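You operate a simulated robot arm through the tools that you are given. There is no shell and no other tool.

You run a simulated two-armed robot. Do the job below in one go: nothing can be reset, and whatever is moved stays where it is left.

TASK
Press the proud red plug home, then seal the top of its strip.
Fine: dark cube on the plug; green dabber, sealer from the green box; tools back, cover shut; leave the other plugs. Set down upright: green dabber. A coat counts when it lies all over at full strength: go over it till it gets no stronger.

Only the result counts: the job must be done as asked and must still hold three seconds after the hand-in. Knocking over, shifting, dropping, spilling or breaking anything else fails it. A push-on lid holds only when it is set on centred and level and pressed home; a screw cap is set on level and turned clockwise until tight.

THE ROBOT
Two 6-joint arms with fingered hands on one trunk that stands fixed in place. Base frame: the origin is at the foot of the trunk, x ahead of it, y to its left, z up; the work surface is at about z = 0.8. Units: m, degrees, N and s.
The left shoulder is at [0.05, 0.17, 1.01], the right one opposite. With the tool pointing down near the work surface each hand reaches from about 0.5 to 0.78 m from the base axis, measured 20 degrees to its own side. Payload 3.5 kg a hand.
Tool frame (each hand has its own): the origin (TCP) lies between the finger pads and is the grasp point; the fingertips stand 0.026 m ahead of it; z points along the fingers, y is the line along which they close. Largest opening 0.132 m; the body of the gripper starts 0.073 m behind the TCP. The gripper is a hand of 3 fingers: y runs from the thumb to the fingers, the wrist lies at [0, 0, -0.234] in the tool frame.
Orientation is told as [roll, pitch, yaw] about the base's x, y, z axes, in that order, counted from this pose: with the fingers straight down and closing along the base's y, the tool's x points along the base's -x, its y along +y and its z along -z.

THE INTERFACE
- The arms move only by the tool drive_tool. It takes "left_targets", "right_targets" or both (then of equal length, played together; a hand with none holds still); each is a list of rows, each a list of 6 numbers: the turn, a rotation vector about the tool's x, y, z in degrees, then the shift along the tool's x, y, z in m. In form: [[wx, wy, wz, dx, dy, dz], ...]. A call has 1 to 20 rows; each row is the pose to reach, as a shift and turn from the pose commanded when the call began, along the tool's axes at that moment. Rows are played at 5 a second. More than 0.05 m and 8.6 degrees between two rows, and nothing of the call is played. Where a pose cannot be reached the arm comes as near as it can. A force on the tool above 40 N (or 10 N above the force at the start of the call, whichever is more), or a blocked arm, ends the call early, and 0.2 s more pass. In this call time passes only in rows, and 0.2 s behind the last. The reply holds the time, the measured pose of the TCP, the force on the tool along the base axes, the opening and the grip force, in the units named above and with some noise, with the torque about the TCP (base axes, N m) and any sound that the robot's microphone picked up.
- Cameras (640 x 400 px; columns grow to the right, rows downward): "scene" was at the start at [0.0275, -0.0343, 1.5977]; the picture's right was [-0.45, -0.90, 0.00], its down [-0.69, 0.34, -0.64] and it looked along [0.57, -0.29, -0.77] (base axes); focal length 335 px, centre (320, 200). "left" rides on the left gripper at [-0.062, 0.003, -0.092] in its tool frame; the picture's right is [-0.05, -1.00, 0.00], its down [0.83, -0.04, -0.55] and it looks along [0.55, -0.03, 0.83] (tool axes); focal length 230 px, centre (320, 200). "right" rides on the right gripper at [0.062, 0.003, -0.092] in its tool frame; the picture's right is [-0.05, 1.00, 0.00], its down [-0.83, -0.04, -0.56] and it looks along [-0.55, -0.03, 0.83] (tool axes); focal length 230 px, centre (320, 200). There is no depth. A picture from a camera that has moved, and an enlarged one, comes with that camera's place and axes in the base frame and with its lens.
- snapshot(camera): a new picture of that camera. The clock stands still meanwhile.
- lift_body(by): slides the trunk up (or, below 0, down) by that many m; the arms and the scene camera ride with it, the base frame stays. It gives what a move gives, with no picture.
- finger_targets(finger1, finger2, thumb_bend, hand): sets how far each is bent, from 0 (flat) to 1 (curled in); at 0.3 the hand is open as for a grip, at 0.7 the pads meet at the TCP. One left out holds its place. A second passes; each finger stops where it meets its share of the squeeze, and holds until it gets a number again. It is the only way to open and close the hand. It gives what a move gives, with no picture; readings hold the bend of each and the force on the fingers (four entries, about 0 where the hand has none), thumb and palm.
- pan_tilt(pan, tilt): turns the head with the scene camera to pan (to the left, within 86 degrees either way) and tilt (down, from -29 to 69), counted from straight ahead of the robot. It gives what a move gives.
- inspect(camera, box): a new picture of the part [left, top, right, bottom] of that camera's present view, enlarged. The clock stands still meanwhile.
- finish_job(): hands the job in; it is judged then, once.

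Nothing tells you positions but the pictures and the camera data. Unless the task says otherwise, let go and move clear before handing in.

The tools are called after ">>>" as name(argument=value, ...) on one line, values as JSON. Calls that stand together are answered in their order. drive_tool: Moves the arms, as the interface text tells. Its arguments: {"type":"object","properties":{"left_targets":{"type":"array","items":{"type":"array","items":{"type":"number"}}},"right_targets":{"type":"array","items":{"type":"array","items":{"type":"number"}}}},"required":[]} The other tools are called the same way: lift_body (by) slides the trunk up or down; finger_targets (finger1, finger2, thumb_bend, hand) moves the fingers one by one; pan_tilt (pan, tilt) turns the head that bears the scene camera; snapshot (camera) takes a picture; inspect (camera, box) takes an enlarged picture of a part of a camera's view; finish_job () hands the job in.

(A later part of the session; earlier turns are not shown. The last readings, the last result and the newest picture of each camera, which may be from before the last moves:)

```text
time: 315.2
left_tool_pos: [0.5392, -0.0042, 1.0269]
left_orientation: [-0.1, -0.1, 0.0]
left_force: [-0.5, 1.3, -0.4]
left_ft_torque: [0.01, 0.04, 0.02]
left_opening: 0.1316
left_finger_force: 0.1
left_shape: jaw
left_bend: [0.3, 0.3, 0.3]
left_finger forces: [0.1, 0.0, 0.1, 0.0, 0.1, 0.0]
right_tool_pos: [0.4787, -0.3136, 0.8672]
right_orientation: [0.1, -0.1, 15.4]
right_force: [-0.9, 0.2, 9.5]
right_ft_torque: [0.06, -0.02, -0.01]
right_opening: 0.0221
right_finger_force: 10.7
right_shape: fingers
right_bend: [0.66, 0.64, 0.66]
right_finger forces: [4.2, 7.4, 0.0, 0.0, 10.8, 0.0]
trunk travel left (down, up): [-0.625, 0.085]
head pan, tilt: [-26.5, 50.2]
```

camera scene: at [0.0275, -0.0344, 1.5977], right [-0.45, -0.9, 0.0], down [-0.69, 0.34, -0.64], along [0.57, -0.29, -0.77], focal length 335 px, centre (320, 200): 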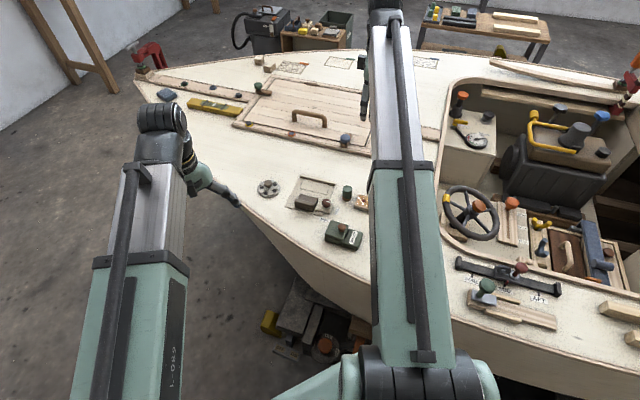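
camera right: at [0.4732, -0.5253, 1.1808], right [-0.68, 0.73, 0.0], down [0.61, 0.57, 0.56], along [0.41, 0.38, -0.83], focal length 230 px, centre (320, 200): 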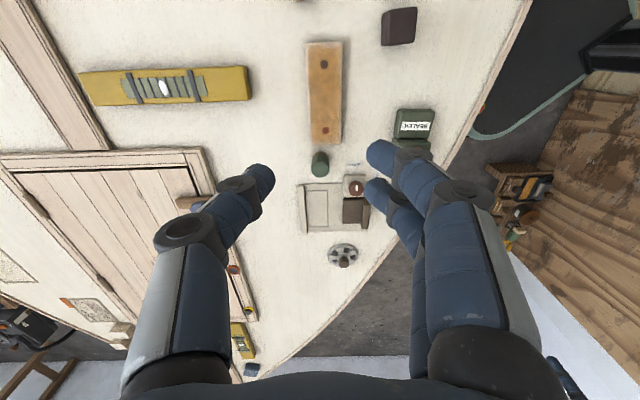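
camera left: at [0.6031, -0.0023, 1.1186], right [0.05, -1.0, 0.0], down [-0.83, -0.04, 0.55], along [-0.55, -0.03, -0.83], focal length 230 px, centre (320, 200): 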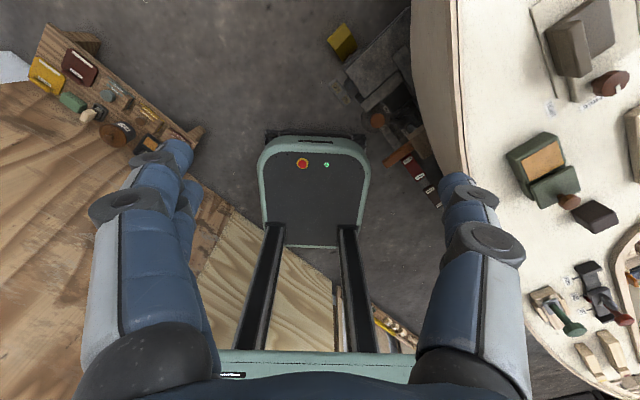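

>>> finger_targets(hand="right", finger1=0.57, finger2=0.57, thumb_bend=0.57)

>>> inspect(camera="right", box=[260, 130, 400, 240])

>>> inspect(camera="left", box=[470, 100, 590, 200])

```text
time: 316.2
left_tool_pos: [0.5399, -0.0045, 1.0253]
left_orientation: [0.0, 0.0, 0.1]
left_force: [0.1, 0.7, 0.4]
left_ft_torque: [-0.03, 0.02, 0.03]
left_opening: 0.132
left_finger_force: 0.0
left_shape: jaw
left_bend: [0.3, 0.3, 0.3]
left_finger forces: [0.0, 0.1, 0.1, 0.0, 0.0, 0.0]
right_tool_pos: [0.4794, -0.3132, 0.8655]
right_orientation: [0.2, 0.0, 15.5]
right_force: [1.5, -0.1, 0.0]
right_ft_torque: [0.01, 0.01, 0.0]
right_opening: 0.047
right_finger_force: 0.1
right_shape: fingers
right_bend: [0.56, 0.56, 0.56]
right_finger forces: [0.0, 0.0, 0.0, 0.1, 0.0, 0.0]
trunk travel left (down, up): [-0.625, 0.085]
head pan, tilt: [-26.5, 50.2]
```

```text
3.64 times, centred on (330, 185) of right
camera zoom: at [0.4186, -0.3275, 0.959], right [-0.21, 0.98, 0.0], down [0.81, 0.18, 0.56], along [0.54, 0.12, -0.83], focal length 837 px, centre (284, 254)
```

zoom: 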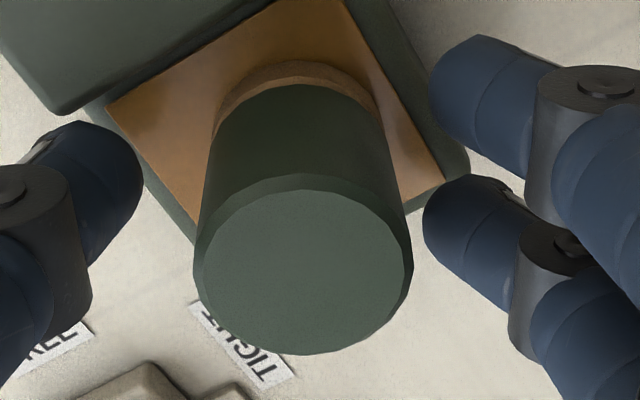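

```text
4.00 times, centred on (530, 150) of left
camera zoom: at [0.6032, -0.0023, 1.1185], right [0.05, -1.0, 0.0], down [-0.83, -0.04, 0.55], along [-0.55, -0.03, -0.83], focal length 920 px, centre (-520, 400)
```

zoom: 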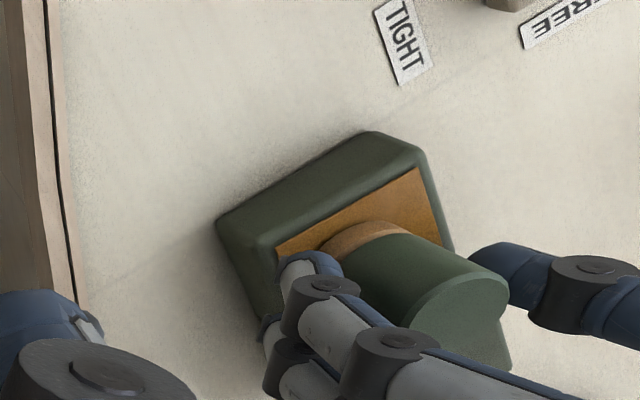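

>>> drive_tool(right_targets=[[0, 0, 0, -0.0047, 0.0007, 0]])

>>> finger_targets(hand="right", finger1=0.7, finger2=0.7, thumb_bend=0.7)

>>> inspect(camera="right", box=[260, 130, 400, 240])

```text
time: 316.6
left_tool_pos: [0.5411, -0.0048, 1.0256]
left_orientation: [0.0, -0.1, 0.0]
left_force: [-0.7, -0.1, 0.2]
left_ft_torque: [-0.02, -0.02, -0.01]
left_opening: 0.132
left_finger_force: 0.1
left_shape: jaw
left_bend: [0.3, 0.3, 0.3]
left_finger forces: [0.0, 0.1, 0.0, 0.1, 0.1, 0.1]
right_tool_pos: [0.4833, -0.3125, 0.8676]
right_orientation: [0.2, 0.0, 15.4]
right_force: [0.0, 0.5, -0.7]
right_ft_torque: [0.0, -0.01, 0.01]
right_opening: 0.0472
right_finger_force: 0.0
right_shape: fingers
right_bend: [0.56, 0.56, 0.56]
right_finger forces: [0.0, 0.0, 0.1, 0.0, 0.0, 0.0]
trunk travel left (down, up): [-0.625, 0.085]
head pan, tilt: [-26.5, 50.2]
```

```text
time: 317.6
left_tool_pos: [0.5413, -0.0043, 1.026]
left_orientation: [-0.1, 0.0, 0.0]
left_force: [0.2, 0.3, 0.5]
left_ft_torque: [0.01, -0.04, 0.0]
left_opening: 0.1317
left_finger_force: 0.1
left_shape: jaw
left_bend: [0.3, 0.3, 0.3]
left_finger forces: [0.0, 0.0, 0.0, 0.0, 0.0, 0.1]
right_tool_pos: [0.4831, -0.3115, 0.8666]
right_orientation: [0.2, -0.1, 15.4]
right_force: [0.7, -0.4, -0.1]
right_ft_torque: [0.03, -0.02, 0.03]
right_opening: 0.0262
right_finger_force: 9.6
right_shape: fingers
right_bend: [0.63, 0.64, 0.66]
right_finger forces: [5.7, 4.1, 0.0, 0.0, 9.4, 0.0]
trunk travel left (down, up): [-0.625, 0.085]
head pan, tilt: [-26.5, 50.2]
```

```text
3.64 times, centred on (330, 185) of right
camera zoom: at [0.4227, -0.3258, 0.9593], right [-0.21, 0.98, 0.0], down [0.81, 0.18, 0.56], along [0.54, 0.12, -0.83], focal length 837 px, centre (284, 254)
```

zoom: 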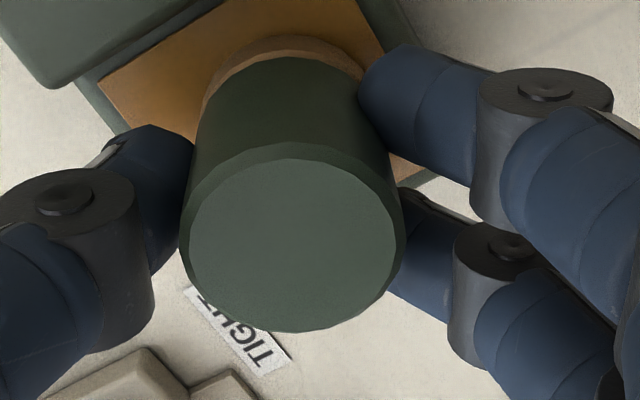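

>>> drive_tool(right_targets=[[0, 0, 0, 0, 0, -0.02], [0, 0, 0, 0, 0, -0.045], [0, 0, 0, 0.015, -0.038, -0.045], [0, 0, 0, 0.032, -0.075, -0.045], [0, 0, 0, 0.05, -0.115, -0.045], [0, 0, 0, 0.065, -0.15, -0.045], [0, 0, 0, 0.0782, -0.1791, -0.045], [0, 0, 0, 0.0782, -0.1791, -0.015], [0, 0, 0, 0.0782, -0.1791, 0.003], [0, 0, 0, 0.0782, -0.1791, 0.0075]])

>>> drive_tool(right_targets=[[0, 0, 0, 0, 0, 0.001], [0, 0, 0, 0, 0, 0.002]])

>>> inspect(camera="right", box=[220, 80, 420, 280])

```text
time: 319.8
left_tool_pos: [0.5404, -0.005, 1.0259]
left_orientation: [-0.1, 0.0, 0.1]
left_force: [-0.4, -0.2, 0.0]
left_ft_torque: [-0.01, -0.01, -0.01]
left_opening: 0.1322
left_finger_force: 0.1
left_shape: jaw
left_bend: [0.3, 0.3, 0.3]
left_finger forces: [0.0, 0.1, 0.0, 0.0, 0.0, 0.1]
right_tool_pos: [0.456, -0.5057, 0.8583]
right_orientation: [0.2, 0.0, 15.5]
right_force: [-0.1, -0.4, -0.9]
right_ft_torque: [0.02, -0.01, 0.02]
right_opening: 0.026
right_finger_force: 10.0
right_shape: fingers
right_bend: [0.63, 0.65, 0.66]
right_finger forces: [5.7, 4.2, 0.0, 0.0, 9.3, 0.1]
trunk travel left (down, up): [-0.625, 0.085]
head pan, tilt: [-26.5, 50.2]
```

```text
time: 320.4
left_tool_pos: [0.5401, -0.0046, 1.025]
left_orientation: [0.0, 0.1, 0.0]
left_force: [0.3, 0.0, 1.1]
left_ft_torque: [0.0, 0.0, 0.0]
left_opening: 0.132
left_finger_force: 0.1
left_shape: jaw
left_bend: [0.3, 0.3, 0.3]
left_finger forces: [0.1, 0.0, 0.1, 0.0, 0.0, 0.1]
right_tool_pos: [0.4561, -0.5049, 0.8559]
right_orientation: [0.1, 0.0, 15.4]
right_force: [0.5, 0.0, 0.5]
right_ft_torque: [0.02, 0.01, 0.02]
right_opening: 0.0261
right_finger_force: 9.6
right_shape: fingers
right_bend: [0.63, 0.65, 0.66]
right_finger forces: [5.7, 4.3, 0.1, 0.1, 9.3, 0.0]
trunk travel left (down, up): [-0.625, 0.085]
head pan, tilt: [-26.5, 50.2]
```

```text
2.00 times, centred on (320, 180) of right
camera zoom: at [0.3956, -0.5196, 0.9493], right [-0.21, 0.98, 0.0], down [0.81, 0.18, 0.56], along [0.54, 0.12, -0.83], focal length 460 px, centre (320, 240)
```

zoom: 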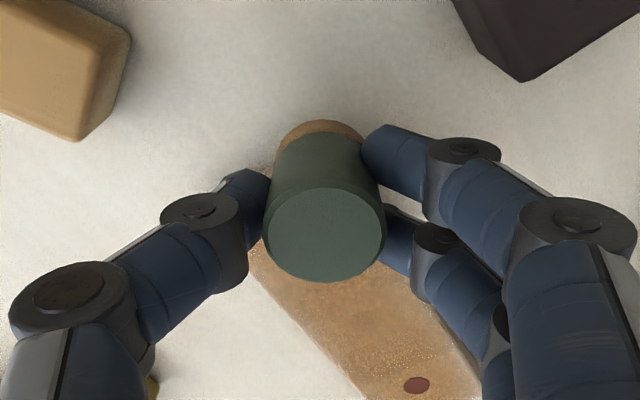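

>>> drive_tool(right_targets=[[0, 0, 0, 0, 0, 0.0012], [0, 0, 0, -0.0025, -0.0043, 0.0015], [0, 0, 0, -0.005, -0.0087, 0.0015], [0, 0, 0, -0.0074, -0.013, 0.0015], [0, 0, 0, -0.0099, -0.0174, 0.0015], [0, 0, 0, -0.0124, -0.0217, 0.0015], [0, 0, 0, -0.0149, -0.026, 0.0015], [0, 0, 0, -0.0173, -0.0304, 0.0015], [0, 0, 0, -0.0198, -0.0347, 0.0015], [0, 0, 0, -0.0259, -0.0312, 0.0015], [0, 0, 0, -0.0234, -0.0269, 0.0015], [0, 0, 0, -0.0209, -0.0225, 0.0015], [0, 0, 0, -0.0185, -0.0182, 0.0015], [0, 0, 0, -0.016, -0.0139, 0.0015], [0, 0, 0, -0.0135, -0.0095, 0.0015], [0, 0, 0, -0.011, -0.0052, 0.0015], [0, 0, 0, -0.0086, -0.0008, 0.0015], [0, 0, 0, -0.0061, 0.0035, 0.0015]])

>>> drive_tool(right_targets=[[0, 0, 0, -0.0061, 0.0035, 0], [0, 0, 0, -0.0086, -0.0008, 0], [0, 0, 0, -0.0111, -0.0052, 0], [0, 0, 0, -0.0135, -0.0095, 0], [0, 0, 0, -0.016, -0.0139, 0], [0, 0, 0, -0.0185, -0.0182, 0], [0, 0, 0, -0.021, -0.0225, 0], [0, 0, 0, -0.0234, -0.0269, 0], [0, 0, 0, -0.0259, -0.0312, 0], [0, 0, 0, -0.032, -0.0277, 0], [0, 0, 0, -0.0295, -0.0234, 0], [0, 0, 0, -0.027, -0.019, 0], [0, 0, 0, -0.0246, -0.0147, 0], [0, 0, 0, -0.0221, -0.0104, 0], [0, 0, 0, -0.0196, -0.006, 0], [0, 0, 0, -0.0171, -0.0017, 0], [0, 0, 0, -0.0147, 0.0027, 0], [0, 0, 0, -0.0122, 0.007, 0]])

>>> drive_tool(right_targets=[[0, 0, 0, 0.006, -0.0034, 0], [0, 0, 0, 0.012, -0.0068, 0], [0, 0, 0, 0.018, -0.0103, 0], [0, 0, 0, 0.0155, -0.0146, 0], [0, 0, 0, 0.013, -0.019, 0], [0, 0, 0, 0.0106, -0.0233, 0], [0, 0, 0, 0.0081, -0.0277, 0], [0, 0, 0, 0.0056, -0.032, 0], [0, 0, 0, 0.0031, -0.0363, 0], [0, 0, 0, 0.0007, -0.0407, 0], [0, 0, 0, -0.0018, -0.045, 0], [0, 0, 0, -0.0078, -0.0416, 0], [0, 0, 0, -0.0138, -0.0382, 0], [0, 0, 0, -0.0198, -0.0347, 0]])

>>> inspect(camera="right", box=[220, 80, 420, 280])

```text
time: 324.2
left_tool_pos: [0.5407, -0.0047, 1.0261]
left_orientation: [0.0, 0.1, 0.0]
left_force: [-0.5, -0.4, 0.2]
left_ft_torque: [0.02, -0.02, 0.01]
left_opening: 0.1318
left_finger_force: 0.2
left_shape: jaw
left_bend: [0.3, 0.3, 0.3]
left_finger forces: [0.0, 0.0, 0.0, 0.0, 0.1, 0.0]
right_tool_pos: [0.46, -0.5002, 0.8554]
right_orientation: [0.2, 0.0, 15.4]
right_force: [0.6, -0.7, 3.6]
right_ft_torque: [-0.07, -0.01, 0.04]
right_opening: 0.026
right_finger_force: 11.2
right_shape: fingers
right_bend: [0.65, 0.66, 0.67]
right_finger forces: [6.5, 5.1, 0.0, 0.1, 11.2, 0.1]
trunk travel left (down, up): [-0.625, 0.085]
head pan, tilt: [-26.5, 50.2]
```

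```text
time: 328.0
left_tool_pos: [0.5406, -0.004, 1.0271]
left_orientation: [0.0, 0.1, 0.1]
left_force: [-0.3, -0.3, 0.6]
left_ft_torque: [-0.01, -0.02, -0.02]
left_opening: 0.1316
left_finger_force: 0.0
left_shape: jaw
left_bend: [0.3, 0.3, 0.3]
left_finger forces: [0.0, 0.0, 0.0, 0.0, 0.0, 0.0]
right_tool_pos: [0.471, -0.4902, 0.8549]
right_orientation: [0.1, 0.1, 15.4]
right_force: [0.6, -0.4, 4.4]
right_ft_torque: [-0.1, -0.03, 0.04]
right_opening: 0.0259
right_finger_force: 11.1
right_shape: fingers
right_bend: [0.65, 0.66, 0.67]
right_finger forces: [6.4, 4.8, 0.0, 0.1, 10.8, 0.0]
trunk travel left (down, up): [-0.625, 0.085]
head pan, tilt: [-26.5, 50.2]
```

```text
time: 331.0
left_tool_pos: [0.5408, -0.0042, 1.0268]
left_orientation: [0.0, 0.0, 0.0]
left_force: [0.6, -0.5, 0.3]
left_ft_torque: [-0.01, 0.01, -0.04]
left_opening: 0.1317
left_finger_force: 0.0
left_shape: jaw
left_bend: [0.3, 0.3, 0.3]
left_finger forces: [0.0, 0.1, 0.0, 0.0, 0.0, 0.0]
right_tool_pos: [0.4976, -0.5182, 0.8555]
right_orientation: [0.1, 0.0, 15.4]
right_force: [-0.9, -0.1, 2.0]
right_ft_torque: [-0.05, 0.03, 0.02]
right_opening: 0.0259
right_finger_force: 10.5
right_shape: fingers
right_bend: [0.64, 0.66, 0.67]
right_finger forces: [6.6, 4.4, 0.0, 0.0, 9.7, 0.0]
trunk travel left (down, up): [-0.625, 0.085]
head pan, tilt: [-26.5, 50.2]
```

```text
2.00 times, centred on (320, 180) of right
camera zoom: at [0.4377, -0.5322, 0.948], right [-0.21, 0.98, 0.0], down [0.81, 0.18, 0.56], along [0.54, 0.12, -0.83], focal length 460 px, centre (320, 240)
```

zoom: 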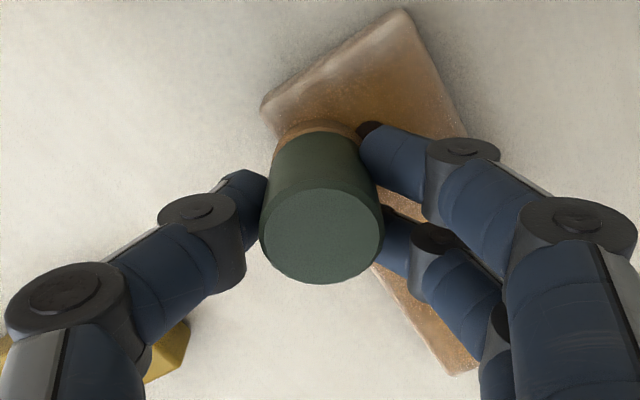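

>>> drive_tool(right_targets=[[0, 0, 0, -0.0035, 0.0077, 0.0003], [0, 0, 0, -0.0095, 0.0111, 0.0003], [0, 0, 0, -0.0155, 0.0145, 0.0003], [0, 0, 0, -0.0215, 0.0179, 0.0003], [0, 0, 0, -0.0275, 0.0213, 0.0003], [0, 0, 0, -0.0335, 0.0248, 0.0003], [0, 0, 0, -0.0395, 0.0282, 0.0003], [0, 0, 0, -0.0455, 0.0316, 0.0003], [0, 0, 0, -0.0515, 0.035, 0.0003], [0, 0, 0, -0.0574, 0.0384, 0.0003], [0, 0, 0, -0.0634, 0.0419, 0.0003], [0, 0, 0, -0.0694, 0.0453, 0.0003], [0, 0, 0, -0.0754, 0.0487, 0.0003], [0, 0, 0, -0.0782, 0.0504, 0.0003]])

>>> drive_tool(right_targets=[[0, 0, 0, 0.0022, 0.0039, 0.0003], [0, 0, 0, 0.0045, 0.0078, 0.0003], [0, 0, 0, 0.0067, 0.0117, 0.0003], [0, 0, 0, 0.0089, 0.0156, 0.0003], [0, 0, 0, 0.0112, 0.0195, 0.0003], [0, 0, 0, 0.0134, 0.0234, 0.0003], [0, 0, 0, 0.0156, 0.0273, 0.0003], [0, 0, 0, 0.0174, 0.0304, 0.0003], [0, 0, 0, 0.0235, 0.0269, 0.0003], [0, 0, 0, 0.0213, 0.023, 0.0003], [0, 0, 0, 0.019, 0.0191, 0.0003], [0, 0, 0, 0.0168, 0.0152, 0.0003], [0, 0, 0, 0.0146, 0.0113, 0.0003], [0, 0, 0, 0.0123, 0.0074, 0.0003], [0, 0, 0, 0.0101, 0.0035, 0.0003], [0, 0, 0, 0.0079, -0.0004, 0.0003], [0, 0, 0, 0.0061, -0.0035, 0.0003]])

>>> drive_tool(right_targets=[[0, 0, 0, 0.0061, -0.0035, 0], [0, 0, 0, 0.0083, 0.0004, 0], [0, 0, 0, 0.0106, 0.0043, 0], [0, 0, 0, 0.0128, 0.0082, 0], [0, 0, 0, 0.015, 0.0121, 0], [0, 0, 0, 0.0173, 0.016, 0], [0, 0, 0, 0.0195, 0.0199, 0], [0, 0, 0, 0.0217, 0.0238, 0], [0, 0, 0, 0.0235, 0.0269, 0], [0, 0, 0, 0.0296, 0.0234, 0], [0, 0, 0, 0.0274, 0.0195, 0], [0, 0, 0, 0.0251, 0.0156, 0], [0, 0, 0, 0.0229, 0.0117, 0], [0, 0, 0, 0.0207, 0.0078, 0], [0, 0, 0, 0.0184, 0.0039, 0], [0, 0, 0, 0.0162, 0, 0], [0, 0, 0, 0.014, -0.0039, 0], [0, 0, 0, 0.0122, -0.007, 0]])

>>> inspect(camera="right", box=[140, 0, 400, 220])

```text
time: 334.0
left_tool_pos: [0.5416, -0.0059, 1.0255]
left_orientation: [0.0, 0.1, 0.0]
left_force: [-0.3, 0.8, 0.0]
left_ft_torque: [0.01, 0.03, -0.02]
left_opening: 0.1322
left_finger_force: 0.0
left_shape: jaw
left_bend: [0.3, 0.3, 0.3]
left_finger forces: [0.1, 0.0, 0.1, 0.0, 0.0, 0.0]
right_tool_pos: [0.5591, -0.4497, 0.8557]
right_orientation: [0.2, -0.1, 15.5]
right_force: [0.1, -2.0, 2.6]
right_ft_torque: [-0.04, 0.02, 0.01]
right_opening: 0.0258
right_finger_force: 10.8
right_shape: fingers
right_bend: [0.64, 0.66, 0.67]
right_finger forces: [6.5, 4.4, 0.0, 0.1, 9.9, 0.0]
trunk travel left (down, up): [-0.625, 0.085]
head pan, tilt: [-26.5, 50.2]
```

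```text
time: 337.6
left_tool_pos: [0.5409, -0.0041, 1.0269]
left_orientation: [0.1, 0.0, 0.0]
left_force: [-1.5, -0.5, 0.7]
left_ft_torque: [-0.01, 0.0, -0.01]
left_opening: 0.1321
left_finger_force: 0.1
left_shape: jaw
left_bend: [0.3, 0.3, 0.3]
left_finger forces: [0.0, 0.0, 0.1, 0.1, 0.0, 0.1]
right_tool_pos: [0.5563, -0.4548, 0.8555]
right_orientation: [0.2, 0.0, 15.4]
right_force: [-0.9, 1.0, 2.9]
right_ft_torque: [0.01, 0.08, 0.0]
right_opening: 0.0259
right_finger_force: 11.3
right_shape: fingers
right_bend: [0.64, 0.66, 0.67]
right_finger forces: [7.4, 5.0, 0.0, 0.0, 9.4, 0.0]
trunk travel left (down, up): [-0.625, 0.085]
head pan, tilt: [-26.5, 50.2]
```

```text
time: 341.4
left_tool_pos: [0.5404, -0.0036, 1.0253]
left_orientation: [0.0, 0.0, 0.0]
left_force: [0.3, 0.6, -1.2]
left_ft_torque: [0.02, 0.03, -0.02]
left_opening: 0.1319
left_finger_force: 0.0
left_shape: jaw
left_bend: [0.3, 0.3, 0.3]
left_finger forces: [0.0, 0.0, 0.1, 0.2, 0.1, 0.0]
right_tool_pos: [0.5443, -0.464, 0.854]
right_orientation: [0.1, 0.1, 15.4]
right_force: [-1.2, 1.8, 6.4]
right_ft_torque: [0.09, 0.07, 0.01]
right_opening: 0.026
right_finger_force: 11.8
right_shape: fingers
right_bend: [0.64, 0.66, 0.67]
right_finger forces: [7.7, 5.5, 0.0, 0.1, 9.6, 0.0]
trunk travel left (down, up): [-0.625, 0.085]
head pan, tilt: [-26.5, 50.2]
```

```text
1.82 times, centred on (270, 110) of right
camera zoom: at [0.4846, -0.4783, 0.9471], right [-0.21, 0.98, 0.0], down [0.81, 0.18, 0.56], along [0.54, 0.12, -0.83], focal length 418 px, centre (411, 364)
```

zoom: 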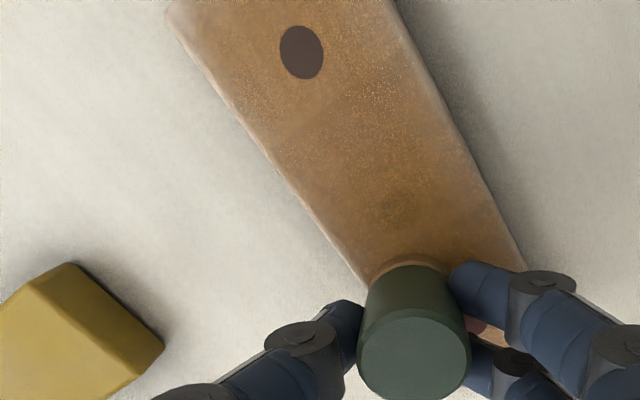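

>>> drive_tool(right_targets=[[0, 0, 0, -0.006, 0.0034, 0], [0, 0, 0, -0.012, 0.0068, 0], [0, 0, 0, -0.018, 0.0103, 0], [0, 0, 0, -0.024, 0.0137, 0], [0, 0, 0, -0.0308, 0.0176, 0], [0, 0, 0, -0.0286, 0.0215, 0], [0, 0, 0, -0.0263, 0.0254, 0], [0, 0, 0, -0.0241, 0.0293, 0], [0, 0, 0, -0.0219, 0.0332, 0], [0, 0, 0, -0.0196, 0.0371, 0], [0, 0, 0, -0.0174, 0.041, 0], [0, 0, 0, -0.0144, 0.0462, 0]])

>>> drive_tool(right_targets=[[0, 0, 0, -0.0022, -0.0039, 0.0003], [0, 0, 0, -0.0045, -0.0078, 0.0003], [0, 0, 0, -0.0067, -0.0117, 0.0003], [0, 0, 0, -0.0089, -0.0156, 0.0003], [0, 0, 0, -0.0112, -0.0195, 0.0003], [0, 0, 0, -0.0134, -0.0234, 0.0003], [0, 0, 0, -0.0156, -0.0273, 0.0003], [0, 0, 0, -0.0188, -0.033, 0.0003], [0, 0, 0, -0.0127, -0.0365, 0.0003], [0, 0, 0, -0.0105, -0.0326, 0.0003], [0, 0, 0, -0.0082, -0.0287, 0.0003], [0, 0, 0, -0.006, -0.0248, 0.0003], [0, 0, 0, -0.0038, -0.0209, 0.0003], [0, 0, 0, -0.0015, -0.017, 0.0003], [0, 0, 0, 0.0007, -0.0131, 0.0003], [0, 0, 0, 0.0029, -0.0092, 0.0003], [0, 0, 0, 0.0061, -0.0035, 0.0003]])

>>> inspect(camera="right", box=[140, 0, 400, 220])

```text
time: 344.0
left_tool_pos: [0.5409, -0.0054, 1.0258]
left_orientation: [0.0, 0.0, -0.1]
left_force: [-0.1, 0.1, 0.0]
left_ft_torque: [0.01, 0.02, -0.01]
left_opening: 0.1319
left_finger_force: 0.0
left_shape: jaw
left_bend: [0.3, 0.3, 0.3]
left_finger forces: [0.1, 0.0, 0.1, 0.0, 0.0, 0.0]
right_tool_pos: [0.5475, -0.4148, 0.8548]
right_orientation: [0.1, 0.0, 15.4]
right_force: [-0.5, -0.9, 3.3]
right_ft_torque: [-0.04, -0.04, 0.01]
right_opening: 0.0259
right_finger_force: 11.1
right_shape: fingers
right_bend: [0.64, 0.66, 0.67]
right_finger forces: [6.3, 4.7, 0.0, 0.0, 10.6, 0.0]
trunk travel left (down, up): [-0.625, 0.085]
head pan, tilt: [-26.5, 50.2]
```

```text
time: 347.6
left_tool_pos: [0.5403, -0.0036, 1.0257]
left_orientation: [0.0, 0.0, 0.0]
left_force: [0.1, -0.3, 0.2]
left_ft_torque: [0.02, -0.03, -0.01]
left_opening: 0.1319
left_finger_force: 0.1
left_shape: jaw
left_bend: [0.3, 0.3, 0.3]
left_finger forces: [0.0, 0.0, 0.0, 0.1, 0.0, 0.1]
right_tool_pos: [0.5418, -0.4212, 0.8538]
right_orientation: [0.1, 0.0, 15.5]
right_force: [1.6, -1.8, 6.1]
right_ft_torque: [-0.05, -0.05, 0.0]
right_opening: 0.0258
right_finger_force: 11.0
right_shape: fingers
right_bend: [0.64, 0.66, 0.67]
right_finger forces: [6.3, 4.7, 0.1, 0.0, 11.1, 0.1]
trunk travel left (down, up): [-0.625, 0.085]
head pan, tilt: [-26.5, 50.2]
```

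```text
1.82 times, centred on (270, 110) of right
camera zoom: at [0.4811, -0.4348, 0.9469], right [-0.21, 0.98, 0.0], down [0.81, 0.18, 0.56], along [0.54, 0.12, -0.83], focal length 418 px, centre (411, 364)
```

zoom: 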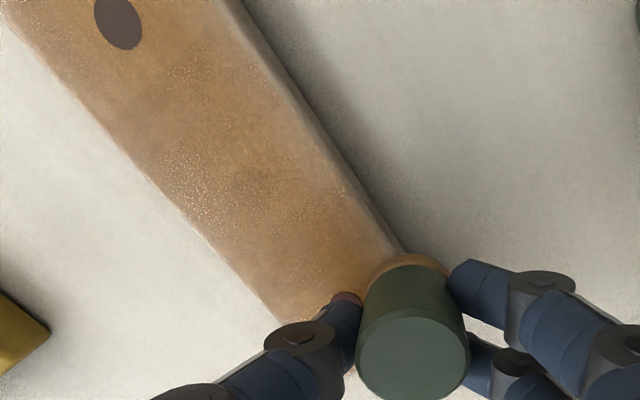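

I'll lift to the same overhead viewpoint as before to compare.

>>> drive_tool(right_targets=[[0, 0, 0, 0, 0, -0.035], [0, 0, -5.1, 0.0076, -0.0107, -0.075], [0, 0, -10.2, 0.0152, -0.0214, -0.115], [0, 0, -15.3, 0.0229, -0.0322, -0.155], [0, 0, -20.4, 0.0305, -0.0429, -0.19], [0, 0, -25.5, 0.0343, -0.048, -0.215], [0, 0, -30.6, 0.0381, -0.0536, -0.2333]])

>>> inspect(camera="right", box=[250, 10, 390, 150])

>>> inspect(camera="right", box=[300, 36, 350, 86])

>>> inspect(camera="right", box=[300, 86, 350, 146])

```text
time: 349.2
left_tool_pos: [0.5414, -0.0044, 1.0263]
left_orientation: [0.0, 0.0, -0.1]
left_force: [-0.6, -0.2, -0.1]
left_ft_torque: [0.02, 0.02, 0.02]
left_opening: 0.132
left_finger_force: 0.0
left_shape: jaw
left_bend: [0.3, 0.3, 0.3]
left_finger forces: [0.0, 0.0, 0.1, 0.0, 0.0, 0.0]
right_tool_pos: [0.5222, -0.4844, 1.0886]
right_orientation: [0.2, 0.0, 46.0]
right_force: [-0.5, -0.3, -1.0]
right_ft_torque: [0.03, -0.02, 0.0]
right_opening: 0.0261
right_finger_force: 9.5
right_shape: fingers
right_bend: [0.64, 0.66, 0.66]
right_finger forces: [6.2, 4.4, 0.0, 0.0, 9.2, 0.1]
trunk travel left (down, up): [-0.625, 0.085]
head pan, tilt: [-26.5, 50.2]
```

```text
2.86 times, centred on (320, 80) of right
camera zoom: at [0.4759, -0.5263, 1.1809], right [-0.68, 0.73, 0.0], down [0.61, 0.57, 0.56], along [0.4, 0.38, -0.83], focal length 657 px, centre (320, 543)
```

zoom: 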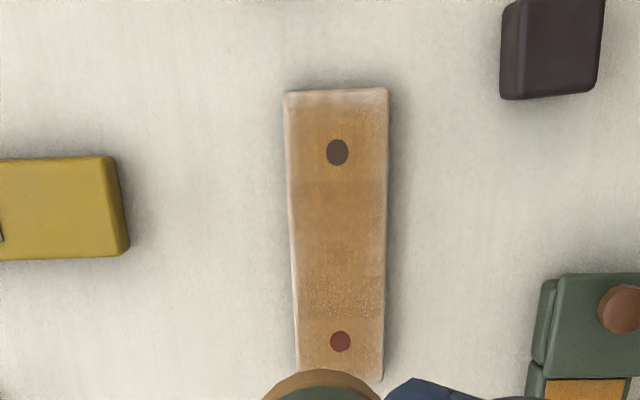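

```text
8.00 times, centred on (325, 61) of right
camera zoom: at [0.4759, -0.5263, 1.1809], right [-0.68, 0.73, 0.0], down [0.61, 0.57, 0.56], along [0.4, 0.38, -0.83], focal length 1841 px, centre (280, 1312)
```

zoom: 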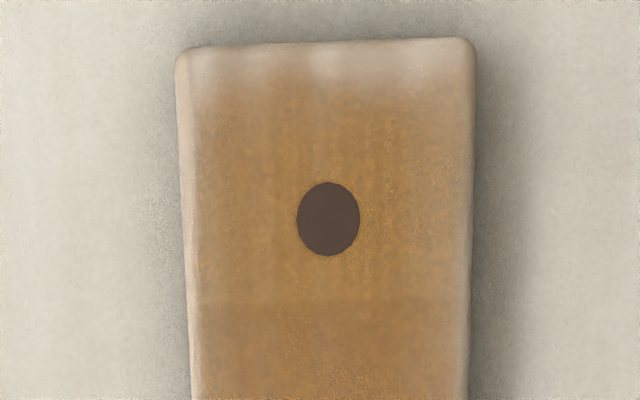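

```text
6.67 times, centred on (325, 116) of right
camera zoom: at [0.4759, -0.5263, 1.1809], right [-0.68, 0.73, 0.0], down [0.61, 0.57, 0.56], along [0.4, 0.38, -0.83], focal length 1534 px, centre (287, 760)
```

zoom: 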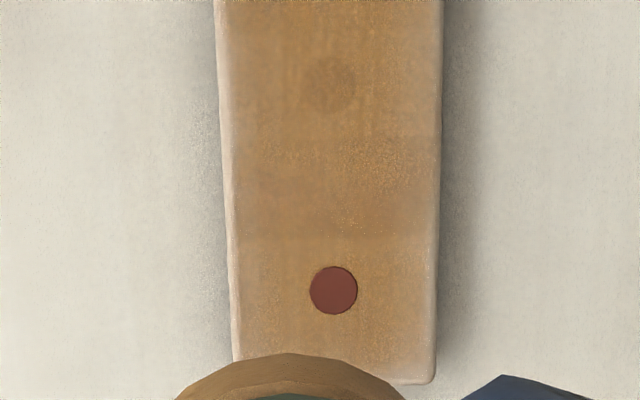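

After about 50 more end sweeps, neither the tone steps nor the border fade has changed at all. The coat gets no stronger, so it's at full strength. I'll return the dabber for good.

>>> drive_tool(right_targets=[[0, 0, 0, -0.0181, -0.0008, 0.03], [0, 0, 0, -0.0361, -0.0017, 0.06], [0, 0, 0, -0.0542, -0.0025, 0.09], [0, 0, 0, -0.0722, -0.0033, 0.12], [0, 0, 0, -0.0903, -0.0042, 0.15], [0, 0, 0, -0.1083, -0.005, 0.175], [0, 0, 0, -0.1083, -0.005, 0.1886]])

>>> snapshot(camera="right")

```text
time: 350.8
left_tool_pos: [0.5404, -0.0042, 1.0269]
left_orientation: [0.0, 0.0, 0.0]
left_force: [-0.4, 0.4, -1.0]
left_ft_torque: [-0.03, -0.01, 0.05]
left_opening: 0.1318
left_finger_force: 0.0
left_shape: jaw
left_bend: [0.3, 0.3, 0.3]
left_finger forces: [0.0, 0.0, 0.0, 0.0, 0.1, 0.0]
right_tool_pos: [0.5979, -0.4073, 0.8985]
right_orientation: [0.1, 0.0, 46.0]
right_force: [0.5, 0.4, -0.6]
right_ft_torque: [0.01, 0.01, -0.03]
right_opening: 0.0261
right_finger_force: 10.0
right_shape: fingers
right_bend: [0.64, 0.66, 0.66]
right_finger forces: [6.1, 4.3, 0.0, 0.0, 9.2, 0.0]
trunk travel left (down, up): [-0.625, 0.085]
head pan, tilt: [-26.5, 50.2]
```

```text
taken
camera right: at [0.5535, -0.4509, 0.9907], right [-0.68, 0.73, 0.0], down [0.61, 0.57, 0.56], along [0.41, 0.38, -0.83], focal length 230 px, centre (320, 200)
```

right: 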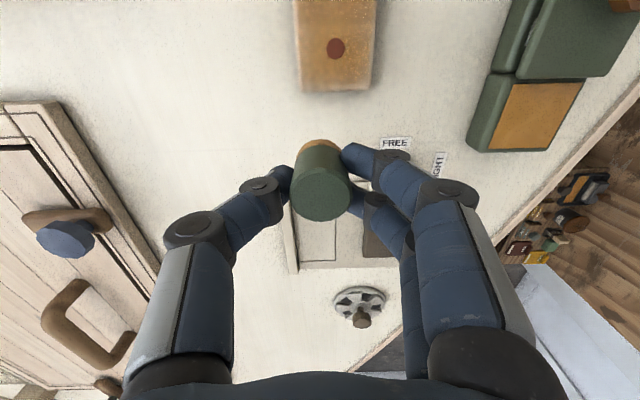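

>>> drive_tool(right_targets=[[0, 0, 0, -0.0014, -0.0043, 0.02], [0, 0, 0, -0.0014, -0.0043, 0.04], [0, 0, 0, -0.0014, -0.0043, 0.053], [0, 0, 0, -0.0014, -0.0043, 0.0565]])

>>> snapshot(camera="right")

```text
time: 351.8
left_tool_pos: [0.5403, -0.0046, 1.0263]
left_orientation: [0.1, -0.1, -0.1]
left_force: [-0.3, 0.2, 0.0]
left_ft_torque: [0.0, -0.01, -0.01]
left_opening: 0.1319
left_finger_force: 0.0
left_shape: jaw
left_bend: [0.3, 0.3, 0.3]
left_finger forces: [0.0, 0.0, 0.0, 0.1, 0.0, 0.0]
right_tool_pos: [0.6019, -0.4108, 0.8414]
right_orientation: [0.1, -0.1, 45.9]
right_force: [-0.4, 0.3, -1.0]
right_ft_torque: [-0.01, -0.01, 0.01]
right_opening: 0.0261
right_finger_force: 9.1
right_shape: fingers
right_bend: [0.64, 0.66, 0.66]
right_finger forces: [6.0, 4.0, 0.0, 0.0, 9.1, 0.0]
trunk travel left (down, up): [-0.625, 0.085]
head pan, tilt: [-26.5, 50.2]
```

```text
taken
camera right: at [0.5573, -0.4539, 0.9345], right [-0.68, 0.73, 0.0], down [0.61, 0.57, 0.56], along [0.41, 0.38, -0.83], focal length 230 px, centre (320, 200)
```

right: 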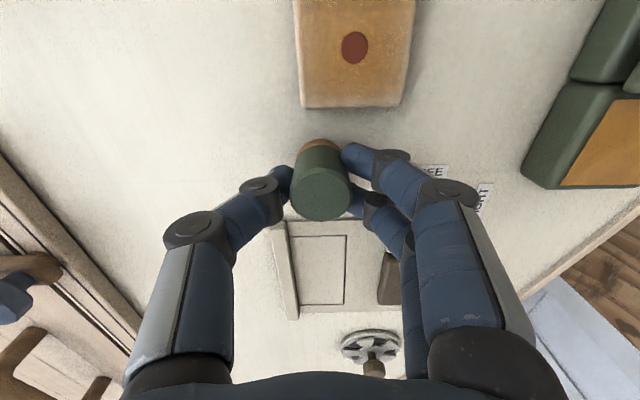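

>>> drive_tool(right_targets=[[0, 0, 0, -0.003, 0.003, 0], [0, 0, 0, -0.003, 0.003, 0.0015], [0, 0, 0, -0.003, 0.003, 0.0025]])

```text
time: 352.6
left_tool_pos: [0.5398, -0.0045, 1.0255]
left_orientation: [-0.1, 0.0, 0.0]
left_force: [0.4, 0.3, -0.7]
left_ft_torque: [0.01, -0.01, -0.02]
left_opening: 0.1317
left_finger_force: 0.1
left_shape: jaw
left_bend: [0.3, 0.3, 0.3]
left_finger forces: [0.1, 0.1, 0.0, 0.1, 0.1, 0.0]
right_tool_pos: [0.604, -0.4071, 0.8401]
right_orientation: [0.0, -0.1, 46.0]
right_force: [-0.4, -0.5, -0.8]
right_ft_torque: [-0.02, -0.01, -0.02]
right_opening: 0.0259
right_finger_force: 9.3
right_shape: fingers
right_bend: [0.64, 0.66, 0.66]
right_finger forces: [6.1, 4.1, 0.0, 0.1, 9.1, 0.0]
trunk travel left (down, up): [-0.625, 0.085]
head pan, tilt: [-26.5, 50.2]
```

>>> drive_tool(right_targets=[[0, 0, 0, 0, 0, 0.001], [0, 0, 0, 0, 0, 0.002]])

```text
time: 353.2
left_tool_pos: [0.5409, -0.0044, 1.0267]
left_orientation: [0.0, 0.0, 0.0]
left_force: [0.5, 0.2, 0.3]
left_ft_torque: [0.0, 0.0, 0.0]
left_opening: 0.1316
left_finger_force: 0.0
left_shape: jaw
left_bend: [0.3, 0.3, 0.3]
left_finger forces: [0.0, 0.1, 0.0, 0.0, 0.1, 0.0]
right_tool_pos: [0.6029, -0.4061, 0.8372]
right_orientation: [0.1, -0.1, 46.0]
right_force: [0.7, -0.1, 2.2]
right_ft_torque: [-0.01, -0.01, 0.04]
right_opening: 0.0259
right_finger_force: 9.7
right_shape: fingers
right_bend: [0.64, 0.66, 0.66]
right_finger forces: [6.1, 4.3, 0.0, 0.0, 9.4, 0.1]
trunk travel left (down, up): [-0.625, 0.085]
head pan, tilt: [-26.5, 50.2]
```

The dabber is touching the deck. I'll release it and rise.

>>> finger_targets(hand="right", finger1=0.56, finger2=0.56, thumb_bend=0.56)

>>> inspect(camera="right", box=[220, 100, 420, 260])

```text
time: 354.2
left_tool_pos: [0.5407, -0.0045, 1.0255]
left_orientation: [0.0, 0.0, -0.1]
left_force: [0.4, 1.5, -0.6]
left_ft_torque: [-0.01, 0.01, 0.02]
left_opening: 0.1319
left_finger_force: 0.0
left_shape: jaw
left_bend: [0.3, 0.3, 0.3]
left_finger forces: [0.0, 0.0, 0.0, 0.0, 0.0, 0.0]
right_tool_pos: [0.6022, -0.4066, 0.8379]
right_orientation: [0.2, -0.1, 46.0]
right_force: [0.0, -0.3, 0.7]
right_ft_torque: [-0.01, -0.03, 0.03]
right_opening: 0.0473
right_finger_force: 0.0
right_shape: fingers
right_bend: [0.56, 0.56, 0.56]
right_finger forces: [0.1, 0.1, 0.0, 0.0, 0.0, 0.0]
trunk travel left (down, up): [-0.625, 0.085]
head pan, tilt: [-26.5, 50.2]
```

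```text
2.50 times, centred on (320, 180) of right
camera zoom: at [0.5574, -0.4489, 0.9308], right [-0.68, 0.73, 0.0], down [0.61, 0.57, 0.56], along [0.41, 0.38, -0.83], focal length 575 px, centre (320, 250)
```

zoom: 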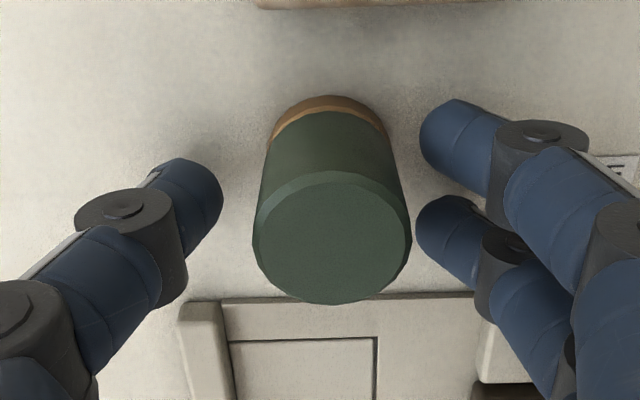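

>>> drive_tool(right_targets=[[0, 0, 0, 0, 0.002, 0], [0, 0, 0, 0, 0.002, -0.03], [0, 0, 0, 0, 0.002, -0.07], [0, 0, 0, 0, 0.002, -0.117], [0, 0, 0, 0.02, 0.038, -0.117], [0, 0, 0, 0.039, 0.076, -0.117], [0, 0, 0, 0.058, 0.113, -0.117], [0, 0, 0, 0.0775, 0.1507, -0.117]])

>>> inspect(camera="right", box=[260, 60, 400, 200])

>>> snapshot(camera="right")

```text
time: 356.0
left_tool_pos: [0.5402, -0.0049, 1.0273]
left_orientation: [-0.1, 0.1, 0.0]
left_force: [-0.1, 0.9, -0.3]
left_ft_torque: [-0.03, 0.01, 0.01]
left_opening: 0.132
left_finger_force: 0.1
left_shape: jaw
left_bend: [0.3, 0.3, 0.3]
left_finger forces: [0.1, 0.0, 0.0, 0.0, 0.0, 0.0]
right_tool_pos: [0.44, -0.3558, 0.9536]
right_orientation: [0.1, -0.1, 46.0]
right_force: [-0.6, 0.9, -0.4]
right_ft_torque: [0.01, 0.02, -0.01]
right_opening: 0.0475
right_finger_force: 0.1
right_shape: fingers
right_bend: [0.56, 0.56, 0.56]
right_finger forces: [0.1, 0.0, 0.1, 0.0, 0.0, 0.0]
trunk travel left (down, up): [-0.625, 0.085]
head pan, tilt: [-26.5, 50.2]
```

```text
2.86 times, centred on (330, 130) of right
camera zoom: at [0.3943, -0.399, 1.0462], right [-0.68, 0.73, 0.0], down [0.61, 0.57, 0.56], along [0.41, 0.38, -0.83], focal length 657 px, centre (291, 400)
```

zoom: 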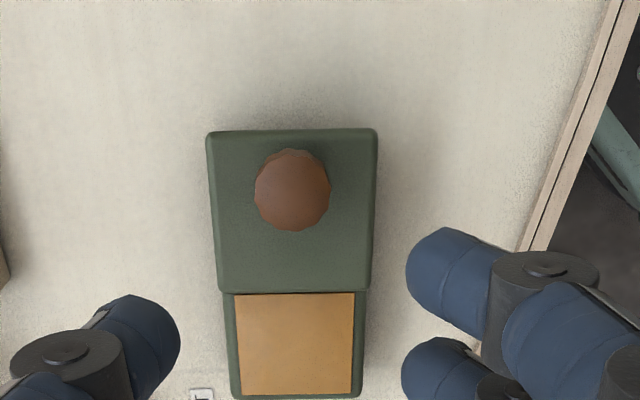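

```text
taken
camera right: at [0.3943, -0.399, 1.0462], right [-0.68, 0.73, 0.0], down [0.61, 0.57, 0.56], along [0.41, 0.38, -0.83], focal length 230 px, centre (320, 200)
```

right: 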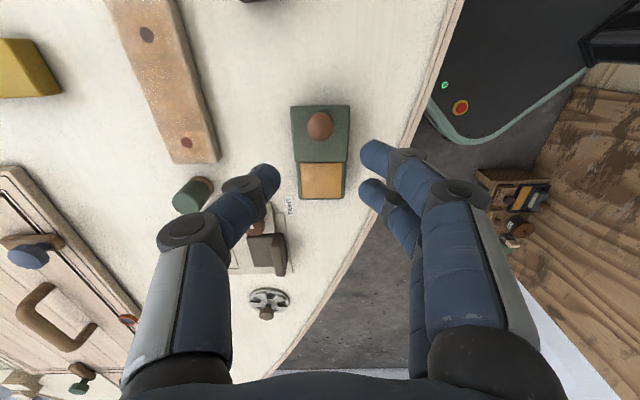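

>>> drive_tool(right_targets=[[0, 0, 0, 0.006, 0, 0.03], [0, 0, 0, 0.006, 0, 0.06], [0, 0, 0, 0.006, 0, 0.075], [0, 0, 0, 0.006, 0, 0.0805]])

>>> finger_targets(hand="right", finger1=0.7, finger2=0.7, thumb_bend=0.7)

>>> drive_tool(right_targets=[[0, 0, 0, 0, 0, 0.0015], [0, 0, 0, 0, 0, 0.0022], [0, 0, 0, -0.003, 0, 0.0022], [0, 0, 0, -0.006, 0, 0.0022]])

>>> inspect(camera="left", box=[470, 100, 590, 200])

```text
time: 357.0
left_tool_pos: [0.541, -0.0045, 1.0262]
left_orientation: [0.1, 0.0, 0.0]
left_force: [-0.3, 0.1, 0.0]
left_ft_torque: [0.0, -0.03, 0.02]
left_opening: 0.1317
left_finger_force: 0.0
left_shape: jaw
left_bend: [0.3, 0.3, 0.3]
left_finger forces: [0.0, 0.1, 0.0, 0.0, 0.1, 0.1]
right_tool_pos: [0.436, -0.3617, 0.8752]
right_orientation: [0.1, 0.0, 46.0]
right_force: [-0.5, 0.3, -0.8]
right_ft_torque: [0.0, 0.03, 0.02]
right_opening: 0.0472
right_finger_force: 0.0
right_shape: fingers
right_bend: [0.56, 0.56, 0.56]
right_finger forces: [0.1, 0.0, 0.0, 0.0, 0.1, 0.0]
trunk travel left (down, up): [-0.625, 0.085]
head pan, tilt: [-26.5, 50.2]
```

```text
time: 358.0
left_tool_pos: [0.5405, -0.0045, 1.0254]
left_orientation: [0.0, 0.1, 0.1]
left_force: [-0.4, 0.4, -0.7]
left_ft_torque: [-0.01, 0.0, -0.01]
left_opening: 0.1318
left_finger_force: 0.1
left_shape: jaw
left_bend: [0.3, 0.3, 0.3]
left_finger forces: [0.0, 0.0, 0.0, 0.0, 0.0, 0.0]
right_tool_pos: [0.4362, -0.3614, 0.876]
right_orientation: [0.1, -0.1, 45.9]
right_force: [-0.4, -0.3, 0.1]
right_ft_torque: [0.02, 0.01, -0.02]
right_opening: 0.017
right_finger_force: 5.6
right_shape: fingers
right_bend: [0.66, 0.66, 0.67]
right_finger forces: [2.4, 3.3, 0.0, 0.0, 5.5, 0.0]
trunk travel left (down, up): [-0.625, 0.085]
head pan, tilt: [-26.5, 50.2]
```

```text
time: 359.0
left_tool_pos: [0.5402, -0.005, 1.0271]
left_orientation: [0.0, 0.0, 0.0]
left_force: [-1.0, 0.2, -0.5]
left_ft_torque: [0.05, -0.01, 0.01]
left_opening: 0.132
left_finger_force: 0.0
left_shape: jaw
left_bend: [0.3, 0.3, 0.3]
left_finger forces: [0.0, 0.0, 0.1, 0.0, 0.0, 0.0]
right_tool_pos: [0.4401, -0.3564, 0.8733]
right_orientation: [0.2, 0.0, 45.9]
right_force: [-0.2, -0.2, 9.9]
right_ft_torque: [0.01, 0.04, 0.05]
right_opening: 0.0163
right_finger_force: 8.3
right_shape: fingers
right_bend: [0.67, 0.67, 0.68]
right_finger forces: [3.7, 4.6, 0.1, 0.1, 7.6, 0.0]
trunk travel left (down, up): [-0.625, 0.085]
head pan, tilt: [-26.5, 50.2]
```

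```text
4.00 times, centred on (530, 150) of left
camera zoom: at [0.6027, -0.002, 1.1189], right [0.05, -1.0, 0.0], down [-0.83, -0.04, 0.55], along [-0.55, -0.03, -0.83], focal length 920 px, centre (-520, 400)
```

zoom: 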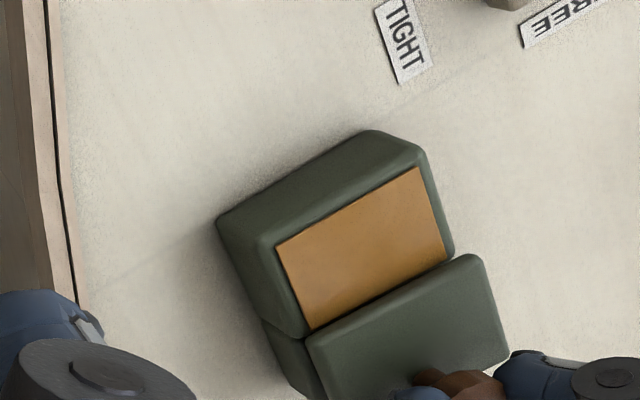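

>>> drive_tool(right_targets=[[0, 0, 0, -0.004, 0, -0.0004], [0, 0, 0, -0.008, 0, -0.0004], [0, 0, 0, -0.012, 0, -0.0004], [0, 0, 0, -0.016, 0, -0.0004], [0, 0, 0, -0.02, 0, -0.0004], [0, 0, 0, -0.024, 0, -0.0004], [0, 0, 0, -0.028, 0, -0.0004], [0, 0, 0, -0.032, 0, -0.0004], [0, 0, 0, -0.036, 0, -0.0004]])

>>> inspect(camera="left", box=[470, 100, 590, 200])

```text
time: 361.0
left_tool_pos: [0.5389, -0.0041, 1.0268]
left_orientation: [0.0, -0.1, 0.0]
left_force: [0.6, 0.2, 0.9]
left_ft_torque: [-0.03, 0.02, -0.02]
left_opening: 0.1318
left_finger_force: 0.0
left_shape: jaw
left_bend: [0.3, 0.3, 0.3]
left_finger forces: [0.0, 0.0, 0.0, 0.0, 0.0, 0.1]
right_tool_pos: [0.4654, -0.3319, 0.8738]
right_orientation: [0.1, -0.1, 46.0]
right_force: [2.0, -2.6, 6.5]
right_ft_torque: [-0.05, -0.06, -0.02]
right_opening: 0.0163
right_finger_force: 7.4
right_shape: fingers
right_bend: [0.68, 0.67, 0.68]
right_finger forces: [2.8, 3.2, 0.0, 0.1, 9.1, 0.0]
trunk travel left (down, up): [-0.625, 0.085]
head pan, tilt: [-26.5, 50.2]
```

```text
4.00 times, centred on (530, 150) of left
camera zoom: at [0.6031, -0.0023, 1.1186], right [0.05, -1.0, 0.0], down [-0.83, -0.04, 0.55], along [-0.55, -0.03, -0.83], focal length 920 px, centre (-520, 400)
```

zoom: 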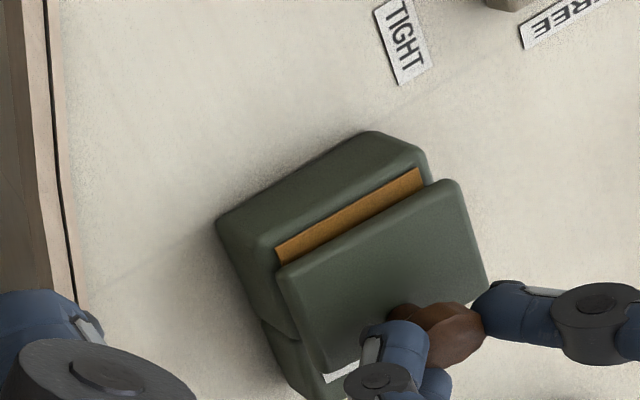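

>>> drive_tool(right_targets=[[0, 0, 0, -0.003, -0.0007, 0], [0, 0, 0, -0.006, -0.0007, 0], [0, 0, 0, -0.0085, -0.0007, 0]])

>>> inspect(camera="left", box=[470, 100, 590, 200])

```text
time: 361.8
left_tool_pos: [0.5411, -0.0054, 1.0267]
left_orientation: [0.0, 0.0, 0.0]
left_force: [0.4, 0.0, 0.2]
left_ft_torque: [0.01, -0.01, 0.01]
left_opening: 0.1317
left_finger_force: 0.1
left_shape: jaw
left_bend: [0.3, 0.3, 0.3]
left_finger forces: [0.1, 0.0, 0.0, 0.0, 0.0, 0.0]
right_tool_pos: [0.4698, -0.3255, 0.8723]
right_orientation: [0.1, -0.1, 46.0]
right_force: [0.7, -1.4, 7.8]
right_ft_torque: [-0.04, -0.02, -0.02]
right_opening: 0.0163
right_finger_force: 7.4
right_shape: fingers
right_bend: [0.68, 0.67, 0.68]
right_finger forces: [3.3, 3.9, 0.0, 0.0, 7.7, 0.0]
trunk travel left (down, up): [-0.625, 0.085]
head pan, tilt: [-26.5, 50.2]
```

```text
4.00 times, centred on (530, 150) of left
camera zoom: at [0.6028, -0.0021, 1.1188], right [0.05, -1.0, 0.0], down [-0.83, -0.04, 0.55], along [-0.55, -0.03, -0.83], focal length 920 px, centre (-520, 400)
```

zoom: 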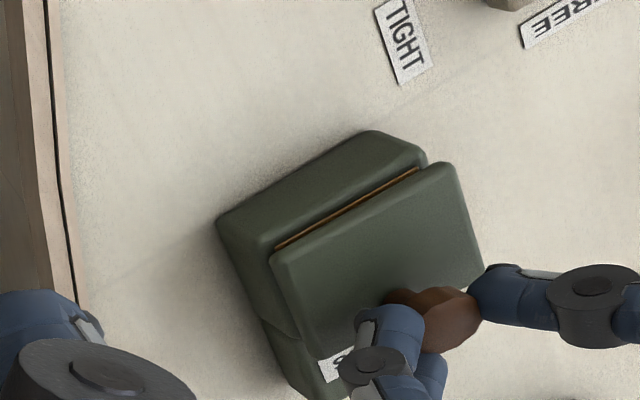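

>>> drive_tool(right_targets=[[0, 0, 0, -0.0015, 0, 0], [0, 0, 0, -0.003, 0, 0], [0, 0, 0, -0.004, 0, 0]])

>>> inspect(camera="left", box=[470, 100, 590, 200])

```text
time: 362.6
left_tool_pos: [0.54, -0.005, 1.0263]
left_orientation: [0.0, -0.2, -0.1]
left_force: [-1.0, 0.1, -0.5]
left_ft_torque: [0.01, 0.02, -0.02]
left_opening: 0.132
left_finger_force: 0.1
left_shape: jaw
left_bend: [0.3, 0.3, 0.3]
left_finger forces: [0.0, 0.0, 0.0, 0.1, 0.0, 0.1]
right_tool_pos: [0.474, -0.3232, 0.8725]
right_orientation: [0.1, -0.1, 46.0]
right_force: [-2.6, -3.8, 7.2]
right_ft_torque: [-0.07, 0.04, 0.04]
right_opening: 0.0165
right_finger_force: 8.5
right_shape: fingers
right_bend: [0.68, 0.67, 0.68]
right_finger forces: [4.7, 3.3, 0.0, 0.0, 7.7, 0.0]
trunk travel left (down, up): [-0.625, 0.085]
head pan, tilt: [-26.5, 50.2]
```

```text
4.00 times, centred on (530, 150) of left
camera zoom: at [0.6026, -0.0025, 1.1188], right [0.05, -1.0, 0.0], down [-0.83, -0.04, 0.55], along [-0.55, -0.03, -0.83], focal length 920 px, centre (-520, 400)
```

zoom: 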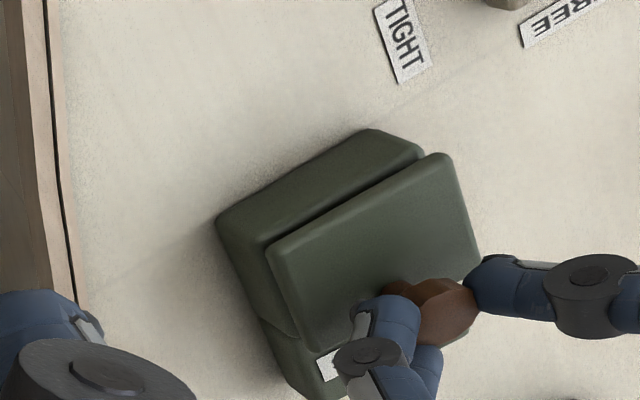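

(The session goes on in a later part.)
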